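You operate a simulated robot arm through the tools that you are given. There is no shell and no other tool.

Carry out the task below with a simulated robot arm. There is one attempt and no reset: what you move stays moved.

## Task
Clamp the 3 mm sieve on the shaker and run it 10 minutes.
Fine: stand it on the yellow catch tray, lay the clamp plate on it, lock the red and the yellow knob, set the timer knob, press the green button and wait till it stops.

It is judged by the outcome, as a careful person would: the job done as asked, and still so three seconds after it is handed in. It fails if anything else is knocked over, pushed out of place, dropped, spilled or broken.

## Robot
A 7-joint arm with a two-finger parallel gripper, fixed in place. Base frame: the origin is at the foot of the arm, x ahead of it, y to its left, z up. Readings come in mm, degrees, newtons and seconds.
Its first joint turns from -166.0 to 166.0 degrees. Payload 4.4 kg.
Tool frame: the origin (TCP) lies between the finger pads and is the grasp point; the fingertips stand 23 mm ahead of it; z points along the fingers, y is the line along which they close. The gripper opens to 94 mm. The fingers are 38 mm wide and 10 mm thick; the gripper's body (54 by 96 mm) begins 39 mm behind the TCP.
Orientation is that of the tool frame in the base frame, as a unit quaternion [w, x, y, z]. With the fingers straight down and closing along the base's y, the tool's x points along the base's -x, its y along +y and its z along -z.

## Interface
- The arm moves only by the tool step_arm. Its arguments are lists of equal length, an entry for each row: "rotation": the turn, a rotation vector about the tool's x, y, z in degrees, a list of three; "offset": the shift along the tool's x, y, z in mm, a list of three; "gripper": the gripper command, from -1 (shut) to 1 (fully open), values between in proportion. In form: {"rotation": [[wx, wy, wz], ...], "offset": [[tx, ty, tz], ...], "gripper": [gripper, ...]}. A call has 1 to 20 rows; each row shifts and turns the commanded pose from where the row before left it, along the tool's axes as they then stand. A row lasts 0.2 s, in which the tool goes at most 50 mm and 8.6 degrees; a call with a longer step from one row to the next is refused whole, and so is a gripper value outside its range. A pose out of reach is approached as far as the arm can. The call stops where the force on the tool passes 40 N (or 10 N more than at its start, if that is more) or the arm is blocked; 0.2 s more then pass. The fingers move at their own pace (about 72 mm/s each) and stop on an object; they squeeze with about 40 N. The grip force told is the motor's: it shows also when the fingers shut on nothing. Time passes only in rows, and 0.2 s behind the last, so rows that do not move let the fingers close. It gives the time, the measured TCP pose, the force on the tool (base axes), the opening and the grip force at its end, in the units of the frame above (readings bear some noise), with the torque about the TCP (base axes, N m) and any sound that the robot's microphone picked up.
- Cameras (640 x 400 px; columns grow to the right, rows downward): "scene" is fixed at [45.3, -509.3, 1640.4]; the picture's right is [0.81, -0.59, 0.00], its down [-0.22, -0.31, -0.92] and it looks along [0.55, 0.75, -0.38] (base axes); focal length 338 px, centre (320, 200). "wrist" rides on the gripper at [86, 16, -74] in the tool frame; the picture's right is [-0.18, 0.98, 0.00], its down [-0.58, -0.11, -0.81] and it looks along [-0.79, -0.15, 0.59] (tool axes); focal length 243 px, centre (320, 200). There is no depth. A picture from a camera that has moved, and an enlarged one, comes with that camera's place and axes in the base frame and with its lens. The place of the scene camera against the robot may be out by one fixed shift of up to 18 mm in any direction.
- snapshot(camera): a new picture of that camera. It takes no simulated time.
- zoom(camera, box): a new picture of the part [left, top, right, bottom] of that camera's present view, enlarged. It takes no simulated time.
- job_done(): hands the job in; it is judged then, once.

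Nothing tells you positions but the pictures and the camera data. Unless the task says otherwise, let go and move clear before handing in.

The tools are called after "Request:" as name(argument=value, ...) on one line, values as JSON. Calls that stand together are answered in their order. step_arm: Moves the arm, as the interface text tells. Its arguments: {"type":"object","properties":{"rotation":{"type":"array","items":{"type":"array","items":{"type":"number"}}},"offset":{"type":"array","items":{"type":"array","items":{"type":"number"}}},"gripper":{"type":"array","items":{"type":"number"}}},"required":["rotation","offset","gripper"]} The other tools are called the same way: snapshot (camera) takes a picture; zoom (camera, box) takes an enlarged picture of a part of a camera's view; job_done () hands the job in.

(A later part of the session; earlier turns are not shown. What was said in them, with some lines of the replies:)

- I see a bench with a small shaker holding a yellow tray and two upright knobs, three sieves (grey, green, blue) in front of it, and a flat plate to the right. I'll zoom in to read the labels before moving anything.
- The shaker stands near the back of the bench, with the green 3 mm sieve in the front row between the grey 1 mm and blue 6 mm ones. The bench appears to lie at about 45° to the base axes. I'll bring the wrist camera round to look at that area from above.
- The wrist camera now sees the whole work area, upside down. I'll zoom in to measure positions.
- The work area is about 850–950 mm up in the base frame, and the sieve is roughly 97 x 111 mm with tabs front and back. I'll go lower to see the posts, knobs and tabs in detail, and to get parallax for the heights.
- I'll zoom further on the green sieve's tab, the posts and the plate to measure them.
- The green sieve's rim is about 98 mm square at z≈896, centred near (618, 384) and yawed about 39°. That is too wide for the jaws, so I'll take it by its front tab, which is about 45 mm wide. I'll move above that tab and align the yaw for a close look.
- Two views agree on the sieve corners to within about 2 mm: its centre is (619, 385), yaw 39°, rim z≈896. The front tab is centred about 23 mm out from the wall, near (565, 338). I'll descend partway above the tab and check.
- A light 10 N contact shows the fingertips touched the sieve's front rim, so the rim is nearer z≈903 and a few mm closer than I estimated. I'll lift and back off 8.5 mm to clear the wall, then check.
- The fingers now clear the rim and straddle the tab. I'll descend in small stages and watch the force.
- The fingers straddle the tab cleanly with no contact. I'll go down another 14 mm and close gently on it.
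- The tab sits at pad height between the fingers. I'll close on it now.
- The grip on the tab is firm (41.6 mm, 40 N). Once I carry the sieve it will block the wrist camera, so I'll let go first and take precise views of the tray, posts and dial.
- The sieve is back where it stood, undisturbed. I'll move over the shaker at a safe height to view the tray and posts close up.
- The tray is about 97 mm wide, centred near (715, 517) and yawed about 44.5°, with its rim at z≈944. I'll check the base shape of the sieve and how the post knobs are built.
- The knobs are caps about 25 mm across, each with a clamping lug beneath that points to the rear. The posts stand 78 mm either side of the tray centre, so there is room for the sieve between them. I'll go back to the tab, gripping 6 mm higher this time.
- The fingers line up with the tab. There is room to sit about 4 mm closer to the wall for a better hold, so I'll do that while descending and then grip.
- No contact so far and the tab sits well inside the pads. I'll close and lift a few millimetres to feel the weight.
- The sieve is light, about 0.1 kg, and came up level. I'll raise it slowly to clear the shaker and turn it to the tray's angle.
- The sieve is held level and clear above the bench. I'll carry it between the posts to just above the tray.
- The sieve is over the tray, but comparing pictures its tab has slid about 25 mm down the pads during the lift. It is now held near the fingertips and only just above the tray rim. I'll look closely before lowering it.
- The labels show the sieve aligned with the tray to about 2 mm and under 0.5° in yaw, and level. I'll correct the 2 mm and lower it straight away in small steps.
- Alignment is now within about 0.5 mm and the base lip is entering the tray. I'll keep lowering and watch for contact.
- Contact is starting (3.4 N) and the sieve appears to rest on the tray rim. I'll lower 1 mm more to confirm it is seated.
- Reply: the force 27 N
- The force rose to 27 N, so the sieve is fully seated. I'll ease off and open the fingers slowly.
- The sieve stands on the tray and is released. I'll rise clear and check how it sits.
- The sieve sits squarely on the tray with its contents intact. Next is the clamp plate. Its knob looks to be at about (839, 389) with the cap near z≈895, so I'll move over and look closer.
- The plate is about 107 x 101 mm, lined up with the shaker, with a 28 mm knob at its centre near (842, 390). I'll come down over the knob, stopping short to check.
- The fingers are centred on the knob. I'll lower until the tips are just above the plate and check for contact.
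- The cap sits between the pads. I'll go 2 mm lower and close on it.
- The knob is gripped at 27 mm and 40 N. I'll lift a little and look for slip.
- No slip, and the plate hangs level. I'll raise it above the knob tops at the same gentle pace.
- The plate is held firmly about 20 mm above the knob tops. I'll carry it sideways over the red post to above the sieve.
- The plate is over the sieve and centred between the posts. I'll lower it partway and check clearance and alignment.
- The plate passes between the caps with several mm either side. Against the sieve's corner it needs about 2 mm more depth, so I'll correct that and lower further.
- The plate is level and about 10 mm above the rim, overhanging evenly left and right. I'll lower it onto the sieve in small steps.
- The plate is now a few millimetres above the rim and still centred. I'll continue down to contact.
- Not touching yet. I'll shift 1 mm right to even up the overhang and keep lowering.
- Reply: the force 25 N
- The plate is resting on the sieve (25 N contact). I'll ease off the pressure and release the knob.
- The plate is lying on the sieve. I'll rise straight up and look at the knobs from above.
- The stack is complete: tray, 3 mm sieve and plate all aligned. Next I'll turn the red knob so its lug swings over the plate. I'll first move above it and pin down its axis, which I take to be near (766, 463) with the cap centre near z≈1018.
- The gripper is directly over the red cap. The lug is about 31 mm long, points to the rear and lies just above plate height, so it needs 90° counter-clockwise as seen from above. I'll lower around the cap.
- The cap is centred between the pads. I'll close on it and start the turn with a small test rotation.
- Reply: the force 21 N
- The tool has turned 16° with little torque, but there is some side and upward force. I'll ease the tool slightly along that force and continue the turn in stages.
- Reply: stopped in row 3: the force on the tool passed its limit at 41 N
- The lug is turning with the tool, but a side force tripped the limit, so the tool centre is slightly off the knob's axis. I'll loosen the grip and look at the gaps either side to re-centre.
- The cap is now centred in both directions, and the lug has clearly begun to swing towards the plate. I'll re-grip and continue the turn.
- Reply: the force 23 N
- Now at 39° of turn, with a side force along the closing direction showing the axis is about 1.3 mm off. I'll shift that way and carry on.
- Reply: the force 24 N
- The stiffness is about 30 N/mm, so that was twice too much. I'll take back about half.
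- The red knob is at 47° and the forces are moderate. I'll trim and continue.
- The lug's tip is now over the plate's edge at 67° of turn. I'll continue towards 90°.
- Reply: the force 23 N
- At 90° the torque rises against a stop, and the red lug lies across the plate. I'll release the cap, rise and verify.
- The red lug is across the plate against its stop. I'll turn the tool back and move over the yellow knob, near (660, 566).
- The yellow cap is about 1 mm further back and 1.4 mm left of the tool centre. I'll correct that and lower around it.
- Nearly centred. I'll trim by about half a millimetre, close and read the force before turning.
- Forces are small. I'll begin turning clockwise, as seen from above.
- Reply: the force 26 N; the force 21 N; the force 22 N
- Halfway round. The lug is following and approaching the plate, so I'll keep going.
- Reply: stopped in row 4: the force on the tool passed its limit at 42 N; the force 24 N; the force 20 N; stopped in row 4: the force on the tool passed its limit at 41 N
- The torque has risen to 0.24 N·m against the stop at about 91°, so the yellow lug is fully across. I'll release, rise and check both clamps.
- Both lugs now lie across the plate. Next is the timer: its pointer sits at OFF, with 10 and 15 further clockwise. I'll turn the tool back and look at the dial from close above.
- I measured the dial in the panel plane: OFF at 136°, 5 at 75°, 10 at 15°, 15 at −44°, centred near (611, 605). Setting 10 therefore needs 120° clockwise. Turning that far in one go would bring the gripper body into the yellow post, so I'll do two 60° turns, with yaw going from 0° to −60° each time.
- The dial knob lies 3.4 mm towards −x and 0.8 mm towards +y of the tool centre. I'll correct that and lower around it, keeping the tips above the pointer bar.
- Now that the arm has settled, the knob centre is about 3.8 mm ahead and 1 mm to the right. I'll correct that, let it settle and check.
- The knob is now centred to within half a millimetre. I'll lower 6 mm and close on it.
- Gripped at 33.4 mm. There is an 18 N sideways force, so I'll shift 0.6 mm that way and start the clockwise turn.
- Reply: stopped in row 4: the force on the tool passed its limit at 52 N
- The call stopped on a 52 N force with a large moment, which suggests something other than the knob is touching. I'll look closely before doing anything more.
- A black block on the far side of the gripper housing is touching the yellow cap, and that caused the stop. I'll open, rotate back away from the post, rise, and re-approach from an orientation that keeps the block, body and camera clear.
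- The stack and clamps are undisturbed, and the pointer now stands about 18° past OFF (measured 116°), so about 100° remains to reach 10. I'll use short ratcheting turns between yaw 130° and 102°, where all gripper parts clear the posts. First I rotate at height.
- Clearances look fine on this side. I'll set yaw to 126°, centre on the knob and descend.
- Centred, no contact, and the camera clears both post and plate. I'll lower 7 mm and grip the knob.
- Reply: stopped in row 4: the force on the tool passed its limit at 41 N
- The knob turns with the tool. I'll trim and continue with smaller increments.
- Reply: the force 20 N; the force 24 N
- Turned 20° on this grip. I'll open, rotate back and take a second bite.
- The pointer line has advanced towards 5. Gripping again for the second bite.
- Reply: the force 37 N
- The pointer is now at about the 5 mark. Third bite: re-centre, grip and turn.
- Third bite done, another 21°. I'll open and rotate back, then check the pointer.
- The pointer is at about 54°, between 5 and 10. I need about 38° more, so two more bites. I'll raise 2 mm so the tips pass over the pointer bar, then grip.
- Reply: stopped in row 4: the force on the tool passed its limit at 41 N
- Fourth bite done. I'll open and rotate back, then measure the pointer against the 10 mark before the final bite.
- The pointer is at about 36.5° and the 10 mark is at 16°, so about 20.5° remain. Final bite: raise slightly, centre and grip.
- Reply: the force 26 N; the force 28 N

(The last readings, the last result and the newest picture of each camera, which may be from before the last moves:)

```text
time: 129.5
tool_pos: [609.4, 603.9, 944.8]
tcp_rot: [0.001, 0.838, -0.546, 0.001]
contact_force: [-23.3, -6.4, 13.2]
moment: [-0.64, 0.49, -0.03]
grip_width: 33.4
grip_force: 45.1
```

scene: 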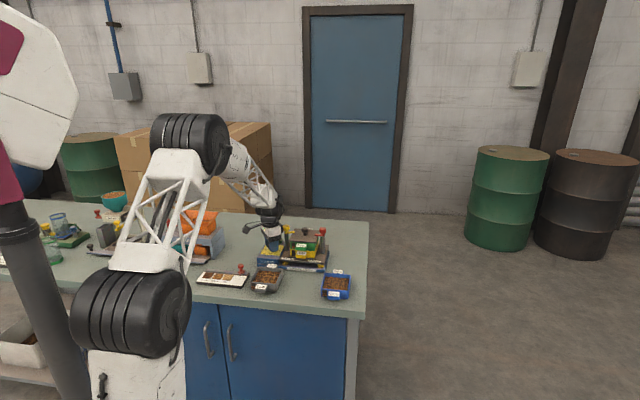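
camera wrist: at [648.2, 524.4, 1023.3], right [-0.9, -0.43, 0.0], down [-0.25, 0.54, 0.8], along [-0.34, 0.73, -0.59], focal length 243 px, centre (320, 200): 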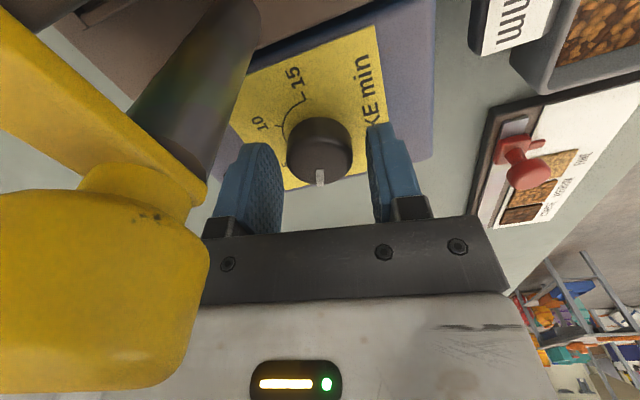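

Request:
step_arm(rotation=[[0, 0, 0], [0, 0, 3], [0, 0, 3], [0, 0, 0]], offset=[[0, 0.4, -0.2], [0, 0, 0], [0, 0, 0], [0, 0, 0]], gripper=[-1, -1, -1, -1])

Request:
zoom(camera="wrist", box=[220, 70, 420, 195])

Request:
zoom(camera="scene", box=[264, 234, 296, 254])

```text
time: 130.5
tool_pos: [610.5, 604.8, 945.3]
tcp_rot: [0.001, 0.808, -0.589, 0.0]
contact_force: [1.3, 23.5, -6.8]
moment: [0.76, 0.0, 0.06]
grip_width: 33.4
grip_force: 45.3
```

```text
3.20 times, centred on (320, 132) of wrist
camera zoom: at [621.7, 517.7, 1020.0], right [-0.99, -0.13, 0.0], down [-0.08, 0.59, 0.81], along [-0.1, 0.8, -0.59], focal length 776 px, centre (320, 416)
```

zoom: 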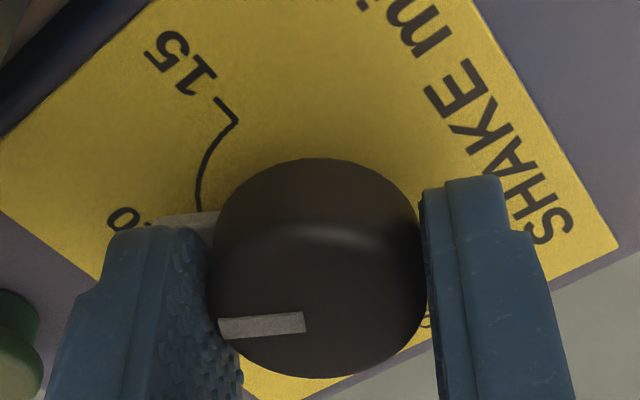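

```text
16.00 times, centred on (280, 244) of scene
camera zoom: at [45.3, -509.3, 1640.4], right [0.81, -0.59, 0.0], down [-0.22, -0.31, -0.92], along [0.55, 0.75, -0.38], focal length 5401 px, centre (960, -504)
```

zoom: 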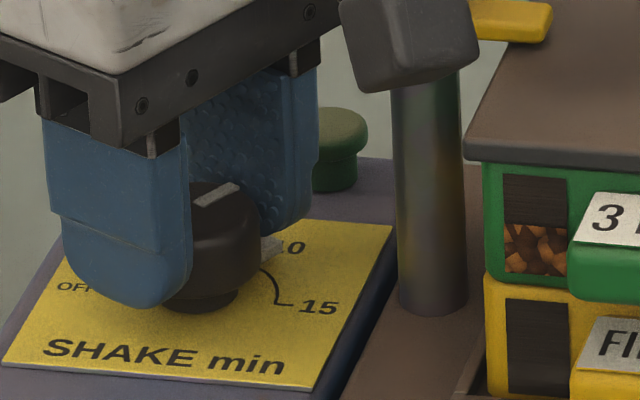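

The pointer bar now appears to be on the 10 mark. I'll open and rise straight up to measure it without the fingers in the way.

Request:
step_arm(rotation=[[0, 0, 0], [0, 0, 0], [0, 0, 0], [0, 0, 0], [0, 0, 0], [0, 0, 0], [0, 0, 0], [0, 0, 0]], offset=[[0, 0, 0], [0, 0, 0], [0, 0, -5], [0, 0, -15], [0, 0, -25], [0, 0, -30], [0, 0, -25], [0, 0, 0]], gripper=[-0.1, 0, 0, 0, 0, 0, 0, 0])

Request:
snapshot(camera="wrist")

Request:
zoom(camera="wrist", box=[240, 0, 400, 100])

Request:
zoom(camera="scene", box=[264, 234, 296, 254])

```text
time: 132.3
tool_pos: [609.0, 604.7, 1043.3]
tcp_rot: [0.0, 0.808, -0.589, 0.001]
contact_force: [-0.4, -0.5, 0.1]
moment: [0.0, -0.02, -0.02]
grip_width: 47.2
grip_force: 0.1
```

```text
taken
camera wrist: at [621.6, 516.7, 1119.0], right [-0.99, -0.13, 0.0], down [-0.08, 0.59, 0.8], along [-0.1, 0.8, -0.59], focal length 243 px, centre (320, 200)
```

wrist: 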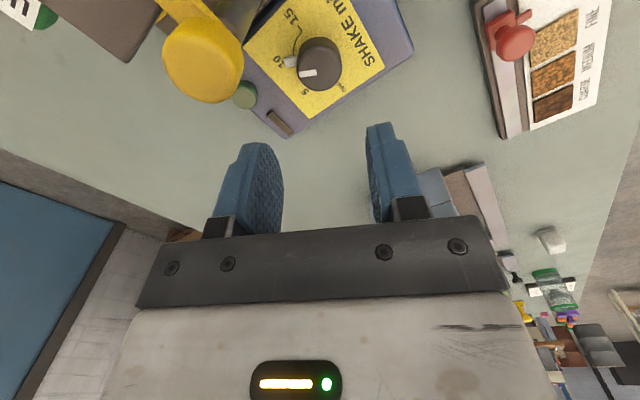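

```text
4.00 times, centred on (320, 50) of wrist
camera zoom: at [621.6, 516.7, 1119.0], right [-0.99, -0.13, 0.0], down [-0.08, 0.59, 0.8], along [-0.1, 0.8, -0.59], focal length 970 px, centre (320, 800)
```

zoom: 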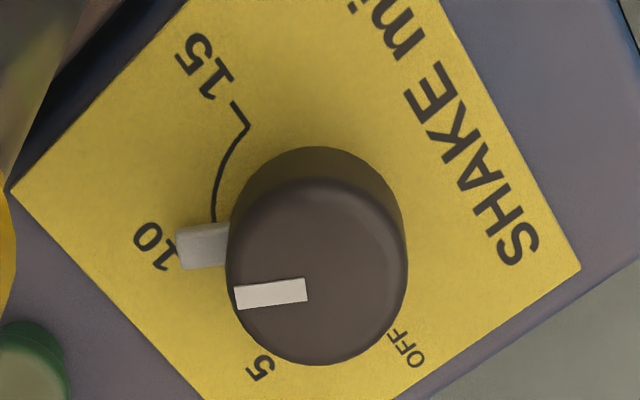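

```text
16.00 times, centred on (280, 244) of scene
camera zoom: at [45.3, -509.3, 1640.4], right [0.81, -0.59, 0.0], down [-0.22, -0.31, -0.92], along [0.55, 0.75, -0.38], focal length 5401 px, centre (960, -504)
```

zoom: 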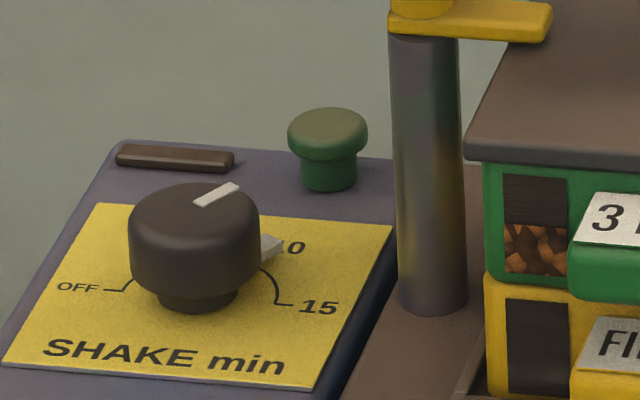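

The pointer reads 14.5° against 14.2° for the 10 mark, so the timer is set to 10 min. Next is the green button behind it; I'll turn the tool to yaw 44° and locate it.

Request:
step_arm(rotation=[[0, 0, 8], [0, 0, 8], [0, 0, 8], [0, 0, 8], [0, 0, 8], [0, 0, 8], [0, 0, 8], [0, 0, 7.8], [0, 0, 0], [0, 0, 0]], offset=[[0, 0, 0], [0, 0, 0], [0, 0, 0], [0, 0, 0], [0, 0, 0], [0, 0, 0], [0, 0, 0], [0, 0, 0], [0, 0, 0], [0, 0, 0]], gripper=[0, 0, 0, 0, 0, 0, 0, 0, 0, 0])

Request:
snapshot(camera="wrist")

Request:
zoom(camera="wrist", box=[230, 60, 390, 160])

```text
time: 134.5
tool_pos: [609.6, 606.1, 1044.1]
tcp_rot: [-0.001, -0.376, 0.927, 0.0]
contact_force: [0.0, -0.5, 0.6]
moment: [0.0, 0.01, 0.0]
grip_width: 46.7
grip_force: 0.1
```

```text
taken
camera wrist: at [537.3, 556.2, 1119.4], right [-0.55, 0.83, 0.0], down [0.49, 0.33, 0.81], along [0.67, 0.44, -0.59], focal length 243 px, centre (320, 200)
```

wrist: 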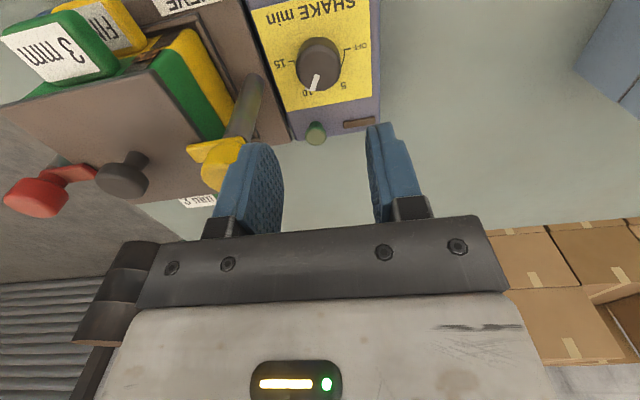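

```text
4.00 times, centred on (310, 110) of wrist
camera zoom: at [537.3, 556.2, 1119.4], right [-0.55, 0.83, 0.0], down [0.49, 0.33, 0.81], along [0.67, 0.44, -0.59], focal length 970 px, centre (360, 560)
```

zoom: 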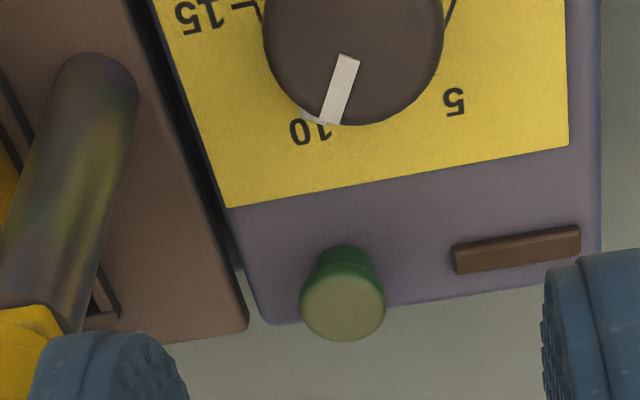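

The button's top is at about (670, 640, 926). I'll close the fingers, move over it, and come down to just above it.

Request:
step_arm(rotation=[[0, 0, 0], [0, 0, 0], [0, 0, 0], [0, 0, 0], [0, 0, 0], [0, 0, 0], [0, 0, 0]], offset=[[0, 0, 0], [0, 0, 0], [-33.4, -8.9, 0], [-33.3, -8.8, 0], [0, 0, 35], [0, 0, 35], [0, 0, 0]], gripper=[-0.6, -1, -1, -1, -1, -1, -1])

Request:
snapshot(camera="wrist")

Request:
zoom(camera="scene", box=[262, 220, 310, 250])

```text
time: 136.1
tool_pos: [669.7, 638.2, 975.9]
tcp_rot: [0.0, -0.377, 0.926, -0.001]
contact_force: [0.3, -0.2, 1.0]
moment: [-0.03, 0.04, 0.0]
grip_width: 0.0
grip_force: 40.1
```

```text
taken
camera wrist: at [596.9, 589.2, 1050.0], right [-0.55, 0.83, 0.0], down [0.49, 0.33, 0.81], along [0.67, 0.44, -0.59], focal length 243 px, centre (320, 200)
```

wrist: 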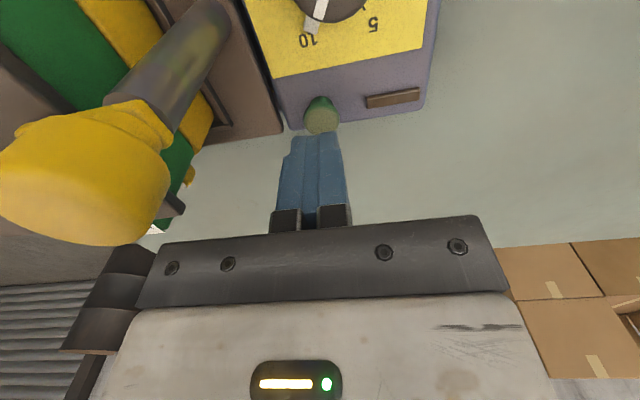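

```text
13.33 times, centred on (286, 235) of scene
camera zoom: at [45.3, -509.3, 1640.4], right [0.81, -0.59, 0.0], down [-0.22, -0.31, -0.92], along [0.55, 0.75, -0.38], focal length 4501 px, centre (773, -267)
```

zoom: 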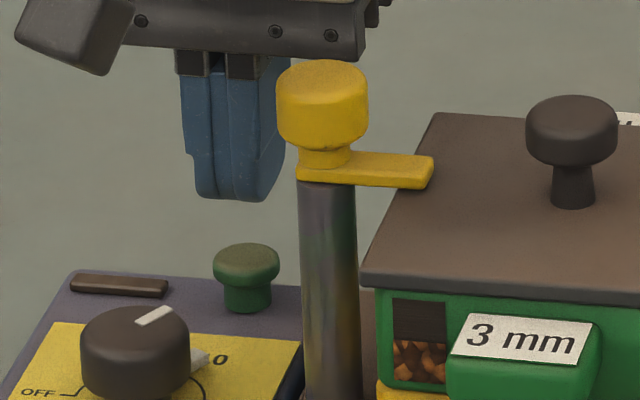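

The closed fingertips are directly over the button. I'll descend to just above it and then press gently.

Request:
step_arm(rotation=[[0, 0, 0], [0, 0, 0], [0, 0, 0], [0, 0, 0]], offset=[[-0.5, 0, 10], [0, 0, 8], [0, 0, 4], [0, 0, 0]], gripper=[-1, -1, -1, -1])

Request:
zoom(camera="scene", box=[262, 225, 310, 255])

```text
time: 137.1
tool_pos: [670.1, 640.1, 952.8]
tcp_rot: [0.0, -0.376, 0.927, -0.002]
contact_force: [0.1, -0.6, -0.2]
moment: [0.0, 0.03, -0.02]
grip_width: 0.0
grip_force: 40.0
```

```text
13.33 times, centred on (286, 240) of scene
camera zoom: at [45.3, -509.3, 1640.4], right [0.81, -0.59, 0.0], down [-0.22, -0.31, -0.92], along [0.55, 0.75, -0.38], focal length 4501 px, centre (773, -333)
```

zoom: 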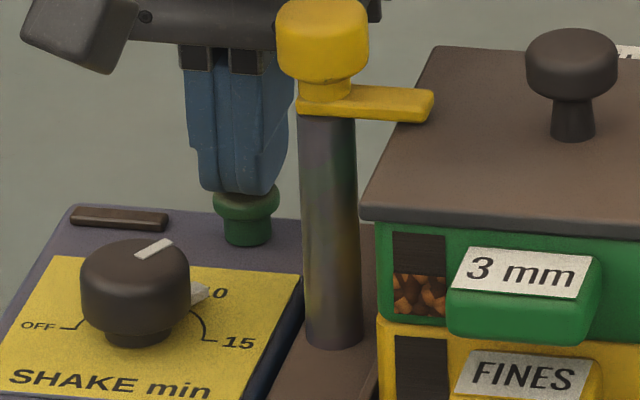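

Request:
step_arm(rotation=[[0, 0, 0], [0, 0, 0], [0, 0, 0], [0, 0, 0]], offset=[[0, 0, 2], [0, 0, 1.5], [0, 0, 1.5], [0, 0, 0]], gripper=[-1, -1, -1, -1])

```text
time: 138.1
tool_pos: [670.0, 639.7, 948.8]
tcp_rot: [0.0, -0.376, 0.927, -0.001]
contact_force: [0.2, 0.8, 1.3]
moment: [-0.04, -0.01, 0.0]
grip_width: 0.0
grip_force: 39.8
```

Request:
step_arm(rotation=[[0, 0, 0], [0, 0, 0], [0, 0, 0], [0, 0, 0]], offset=[[0, 0, 1.5], [0, 0, 1.5], [0, 0, 1], [0, 0, 0]], gripper=[-1, -1, -1, -1])

Request:
zoom(camera="scene", box=[262, 225, 310, 255])

```text
time: 139.1
tool_pos: [670.8, 639.8, 943.6]
tcp_rot: [0.001, -0.375, 0.927, -0.001]
contact_force: [-1.0, -0.8, 9.0]
moment: [-0.04, 0.0, -0.05]
grip_width: 0.0
grip_force: 40.2
heard: click
```

```text
13.33 times, centred on (286, 240) of scene
camera zoom: at [45.3, -509.3, 1640.4], right [0.81, -0.59, 0.0], down [-0.22, -0.31, -0.92], along [0.55, 0.75, -0.38], focal length 4501 px, centre (773, -333)
```

zoom: 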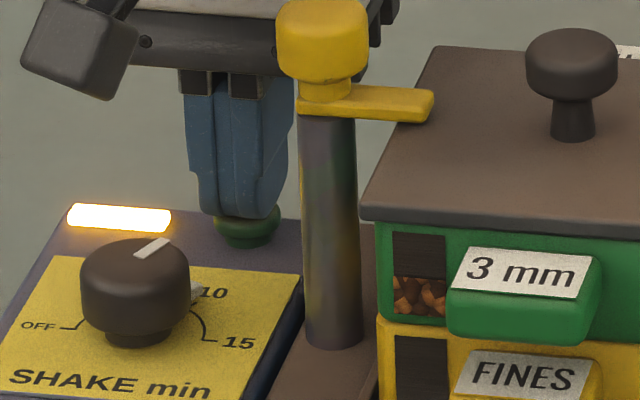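

A click, and the lamp is lit: the shaker is running. I'll lift clear and watch it.

Request:
step_arm(rotation=[[0, 0, 0], [0, 0, 0], [0, 0, 0], [0, 0, 0], [0, 0, 0], [0, 0, 0]], offset=[[0, 0, -10], [0, 0, -25], [0, 0, -40], [0, 0, -40], [0, 0, -30], [0, 0, 0]], gripper=[-1, -1, -1, -1, -1, -1])

Request:
zoom(camera="scene", box=[260, 220, 340, 270])

```text
time: 140.5
tool_pos: [666.6, 641.3, 1089.3]
tcp_rot: [0.0, -0.375, 0.927, -0.001]
contact_force: [-0.3, -0.2, 0.5]
moment: [-0.01, -0.02, 0.02]
grip_width: 0.0
grip_force: 40.3
```

```text
8.00 times, centred on (300, 245) of scene
camera zoom: at [45.3, -509.3, 1640.4], right [0.81, -0.59, 0.0], down [-0.22, -0.31, -0.92], along [0.55, 0.75, -0.38], focal length 2700 px, centre (480, -160)
```

zoom: 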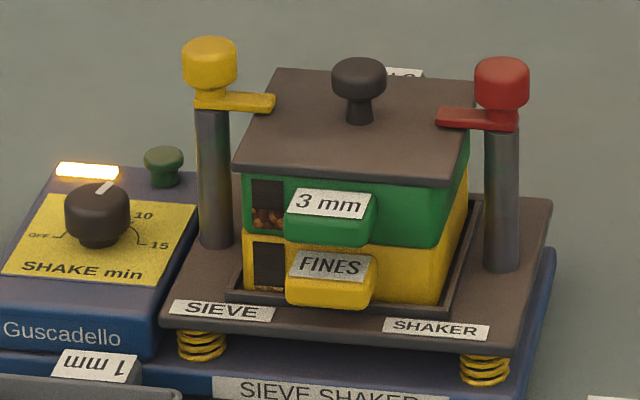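

Request:
step_arm(rotation=[[0, 0, 0], [0, 0, 0], [0, 0, 0], [0, 0, 0], [0, 0, 0], [0, 0, 0], [0, 0, 0], [0, 0, 0], [0, 0, 0], [0, 0, 0], [0, 0, 0], [0, 0, 0], [0, 0, 0], [0, 0, 0], [0, 0, 0], [0, 0, 0], [0, 0, 0], [0, 0, 0], [0, 0, 0], [0, 0, 0]], offset=[[0, 0, -30], [30, 0, 0], [35, 0, 0], [35, 0, 0], [35, 0, 0], [20, 0, 0], [0, 0, 0], [0, 0, 0], [0, 0, 0], [0, 0, 0], [0, 0, 0], [0, 0, 0], [0, 0, 0], [0, 0, 0], [0, 0, 0], [0, 0, 0], [0, 0, 0], [0, 0, 0], [0, 0, 0], [0, 0, 0]], gripper=[-1, -1, -1, -1, -1, -1, -1, 0, 0, 0, 0, 0, 0, 0, 0, 0, 0, 0, 0, 0])

Request:
zoom(camera="scene", box=[260, 220, 340, 270])

Request:
snapshot(camera="wrist")

```text
time: 144.7
tool_pos: [559.4, 530.6, 1121.4]
tcp_rot: [0.0, -0.376, 0.927, -0.001]
contact_force: [0.0, 0.0, -0.6]
moment: [-0.05, -0.03, -0.02]
grip_width: 47.0
grip_force: 0.1
```

```text
8.00 times, centred on (300, 245) of scene
camera zoom: at [45.3, -509.3, 1640.4], right [0.81, -0.59, 0.0], down [-0.22, -0.31, -0.92], along [0.55, 0.75, -0.38], focal length 2700 px, centre (480, -160)
```

zoom: 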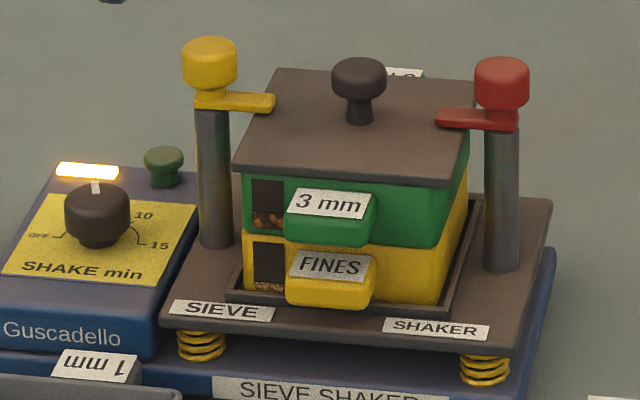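

```text
taken
camera wrist: at [487.2, 481.8, 1194.5], right [-0.55, 0.83, 0.0], down [0.49, 0.33, 0.81], along [0.67, 0.44, -0.59], focal length 243 px, centre (320, 200)
```

wrist: 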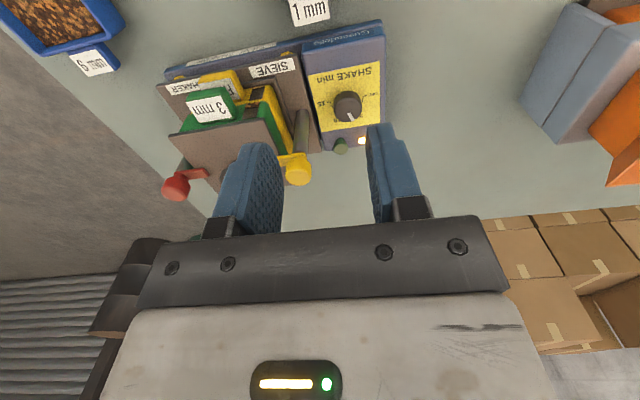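

The timer is counting down, with the pointer moving back towards 5, and fines are collecting in the tray window. I'll wait for it to stop.

Request:
step_arm(rotation=[[0, 0, 0], [0, 0, 0], [0, 0, 0], [0, 0, 0], [0, 0, 0], [0, 0, 0], [0, 0, 0], [0, 0, 0], [0, 0, 0], [0, 0, 0], [0, 0, 0], [0, 0, 0], [0, 0, 0], [0, 0, 0], [0, 0, 0], [0, 0, 0], [0, 0, 0], [0, 0, 0], [0, 0, 0], [0, 0, 0]], offset=[[0, 0, 0], [0, 0, 0], [0, 0, 0], [0, 0, 0], [0, 0, 0], [0, 0, 0], [0, 0, 0], [0, 0, 0], [0, 0, 0], [0, 0, 0], [0, 0, 0], [0, 0, 0], [0, 0, 0], [0, 0, 0], [0, 0, 0], [0, 0, 0], [0, 0, 0], [0, 0, 0], [0, 0, 0], [0, 0, 0]], gripper=[0, 0, 0, 0, 0, 0, 0, 0, 0, 0, 0, 0, 0, 0, 0, 0, 0, 0, 0, 0])

Request:
zoom(camera="scene", box=[260, 220, 340, 270])

```text
time: 148.9
tool_pos: [559.4, 530.2, 1119.8]
tcp_rot: [0.0, -0.375, 0.927, -0.001]
contact_force: [-0.6, 0.2, 0.3]
moment: [0.05, -0.04, 0.01]
grip_width: 47.1
grip_force: 0.1
```

```text
8.00 times, centred on (300, 245) of scene
camera zoom: at [45.3, -509.3, 1640.4], right [0.81, -0.59, 0.0], down [-0.22, -0.31, -0.92], along [0.55, 0.75, -0.38], focal length 2700 px, centre (480, -160)
```

zoom: 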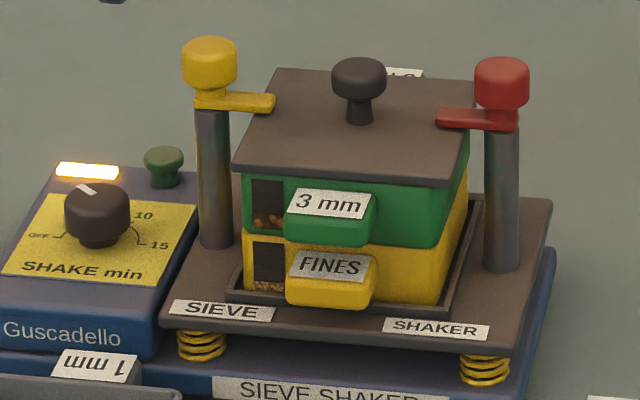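

Still running, with the pointer around 5. I'll keep waiting.

Request:
step_arm(rotation=[[0, 0, 0], [0, 0, 0], [0, 0, 0], [0, 0, 0], [0, 0, 0], [0, 0, 0], [0, 0, 0], [0, 0, 0], [0, 0, 0], [0, 0, 0], [0, 0, 0], [0, 0, 0], [0, 0, 0], [0, 0, 0], [0, 0, 0], [0, 0, 0], [0, 0, 0], [0, 0, 0], [0, 0, 0], [0, 0, 0]], offset=[[0, 0, 0], [0, 0, 0], [0, 0, 0], [0, 0, 0], [0, 0, 0], [0, 0, 0], [0, 0, 0], [0, 0, 0], [0, 0, 0], [0, 0, 0], [0, 0, 0], [0, 0, 0], [0, 0, 0], [0, 0, 0], [0, 0, 0], [0, 0, 0], [0, 0, 0], [0, 0, 0], [0, 0, 0], [0, 0, 0]], gripper=[0, 0, 0, 0, 0, 0, 0, 0, 0, 0, 0, 0, 0, 0, 0, 0, 0, 0, 0, 0])

Request:
zoom(camera="scene", box=[260, 220, 340, 270])

```text
time: 153.1
tool_pos: [558.8, 530.5, 1119.9]
tcp_rot: [-0.001, -0.375, 0.927, -0.001]
contact_force: [0.1, -0.8, -0.1]
moment: [-0.02, 0.0, 0.01]
grip_width: 46.9
grip_force: 0.1
```

```text
8.00 times, centred on (300, 245) of scene
camera zoom: at [45.3, -509.3, 1640.4], right [0.81, -0.59, 0.0], down [-0.22, -0.31, -0.92], along [0.55, 0.75, -0.38], focal length 2700 px, centre (480, -160)
```

zoom: 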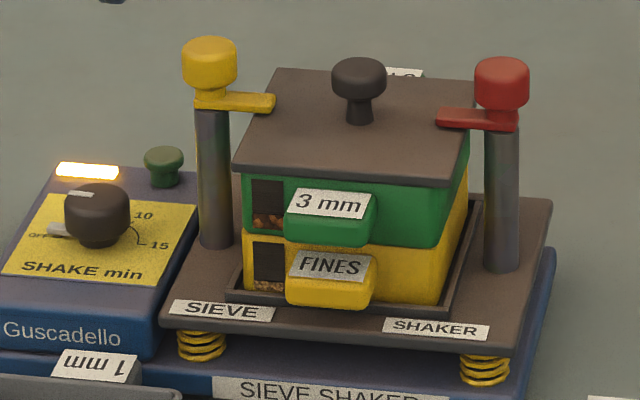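

The pointer is nearly back to OFF, but the lamp is still lit. I'll wait a little longer.

Request:
step_arm(rotation=[[0, 0, 0], [0, 0, 0], [0, 0, 0], [0, 0, 0], [0, 0, 0], [0, 0, 0], [0, 0, 0], [0, 0, 0], [0, 0, 0], [0, 0, 0], [0, 0, 0], [0, 0, 0], [0, 0, 0], [0, 0, 0], [0, 0, 0]], offset=[[0, 0, 0], [0, 0, 0], [0, 0, 0], [0, 0, 0], [0, 0, 0], [0, 0, 0], [0, 0, 0], [0, 0, 0], [0, 0, 0], [0, 0, 0], [0, 0, 0], [0, 0, 0], [0, 0, 0], [0, 0, 0], [0, 0, 0]], gripper=[0, 0, 0, 0, 0, 0, 0, 0, 0, 0, 0, 0, 0, 0, 0])

Request:
zoom(camera="scene", box=[260, 220, 340, 270])

Request:
snapshot(camera="scene")

```text
time: 156.3
tool_pos: [559.6, 529.8, 1119.7]
tcp_rot: [-0.001, -0.376, 0.927, -0.002]
contact_force: [1.3, 0.4, 1.3]
moment: [0.02, -0.02, 0.01]
grip_width: 47.1
grip_force: 0.1
```

```text
8.00 times, centred on (300, 245) of scene
camera zoom: at [45.3, -509.3, 1640.4], right [0.81, -0.59, 0.0], down [-0.22, -0.31, -0.92], along [0.55, 0.75, -0.38], focal length 2700 px, centre (480, -160)
```

zoom: 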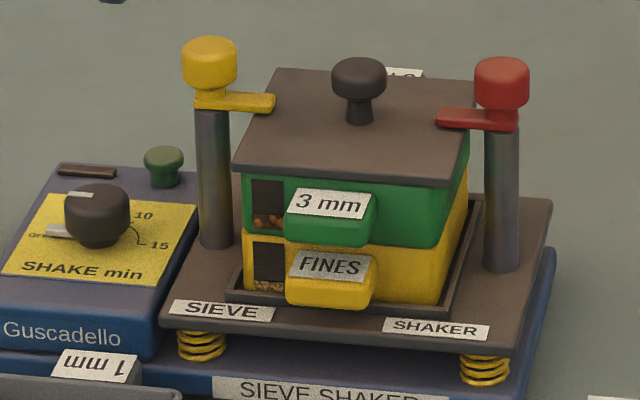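

```text
taken
```

scene: 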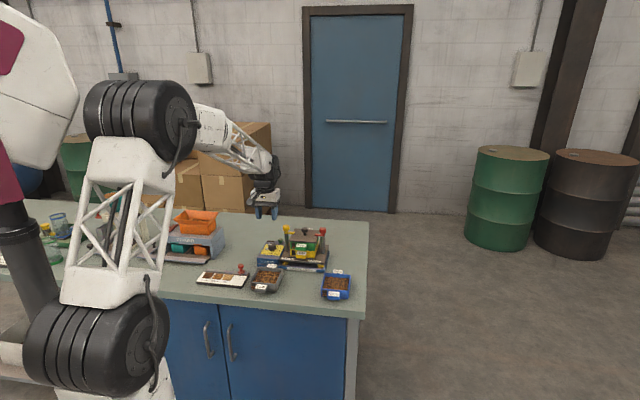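

The lamp is off, the pointer is back at OFF, and the 3 mm sieve stands clamped on the tray with both lugs locked. I'll take one last look at the neighbouring items before handing in.

Request:
zoom(camera="scene", box=[190, 220, 370, 301])

```text
3.56 times, centred on (280, 260) of scene
camera zoom: at [45.3, -509.3, 1640.4], right [0.81, -0.59, 0.0], down [-0.22, -0.31, -0.92], along [0.55, 0.75, -0.38], focal length 1200 px, centre (462, -15)
```

zoom: 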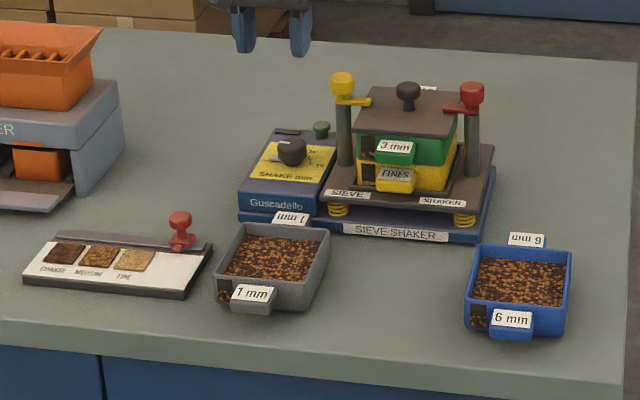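

The shaker has stopped, the stack is clamped, and everything else on the bench is where it was. The gripper is empty and clear, so I'm handing in.

Request:
job_done()

```text
The job is handed in.
```

The 3 mm sieve is clamped on the shaker and has run its 10 minutes. The pointer is back at OFF and the lamp is out.

- **Stack:** the sieve stands on the yellow catch tray with the clamp plate lying on it. Both the red and yellow lugs are turned across the plate to their stops. Fines show in the tray's window.
- **Timer:** I set the pointer to the 10 mark (within about half a degree) before pressing the green button. The button clicked and the lamp lit. The dial counted down to OFF in about 15 simulated seconds, so its minutes run faster than the simulation clock.
- **Slip in the grip:** the sieve slid about 25 mm down the finger pads while I lifted it by its tab. It stayed level and I saw nothing spill.
- **Light contacts:** the fingertips touched the sieve's rim once before gripping, at about 10 N. The gripper housing touched the yellow cap once while I was turning the timer, and the arm stopped at 52 N. The final pictures showed nothing displaced.

The 1 mm and 6 mm sieves and the rest of the bench look unchanged, and the gripper is empty and clear of the shaker.
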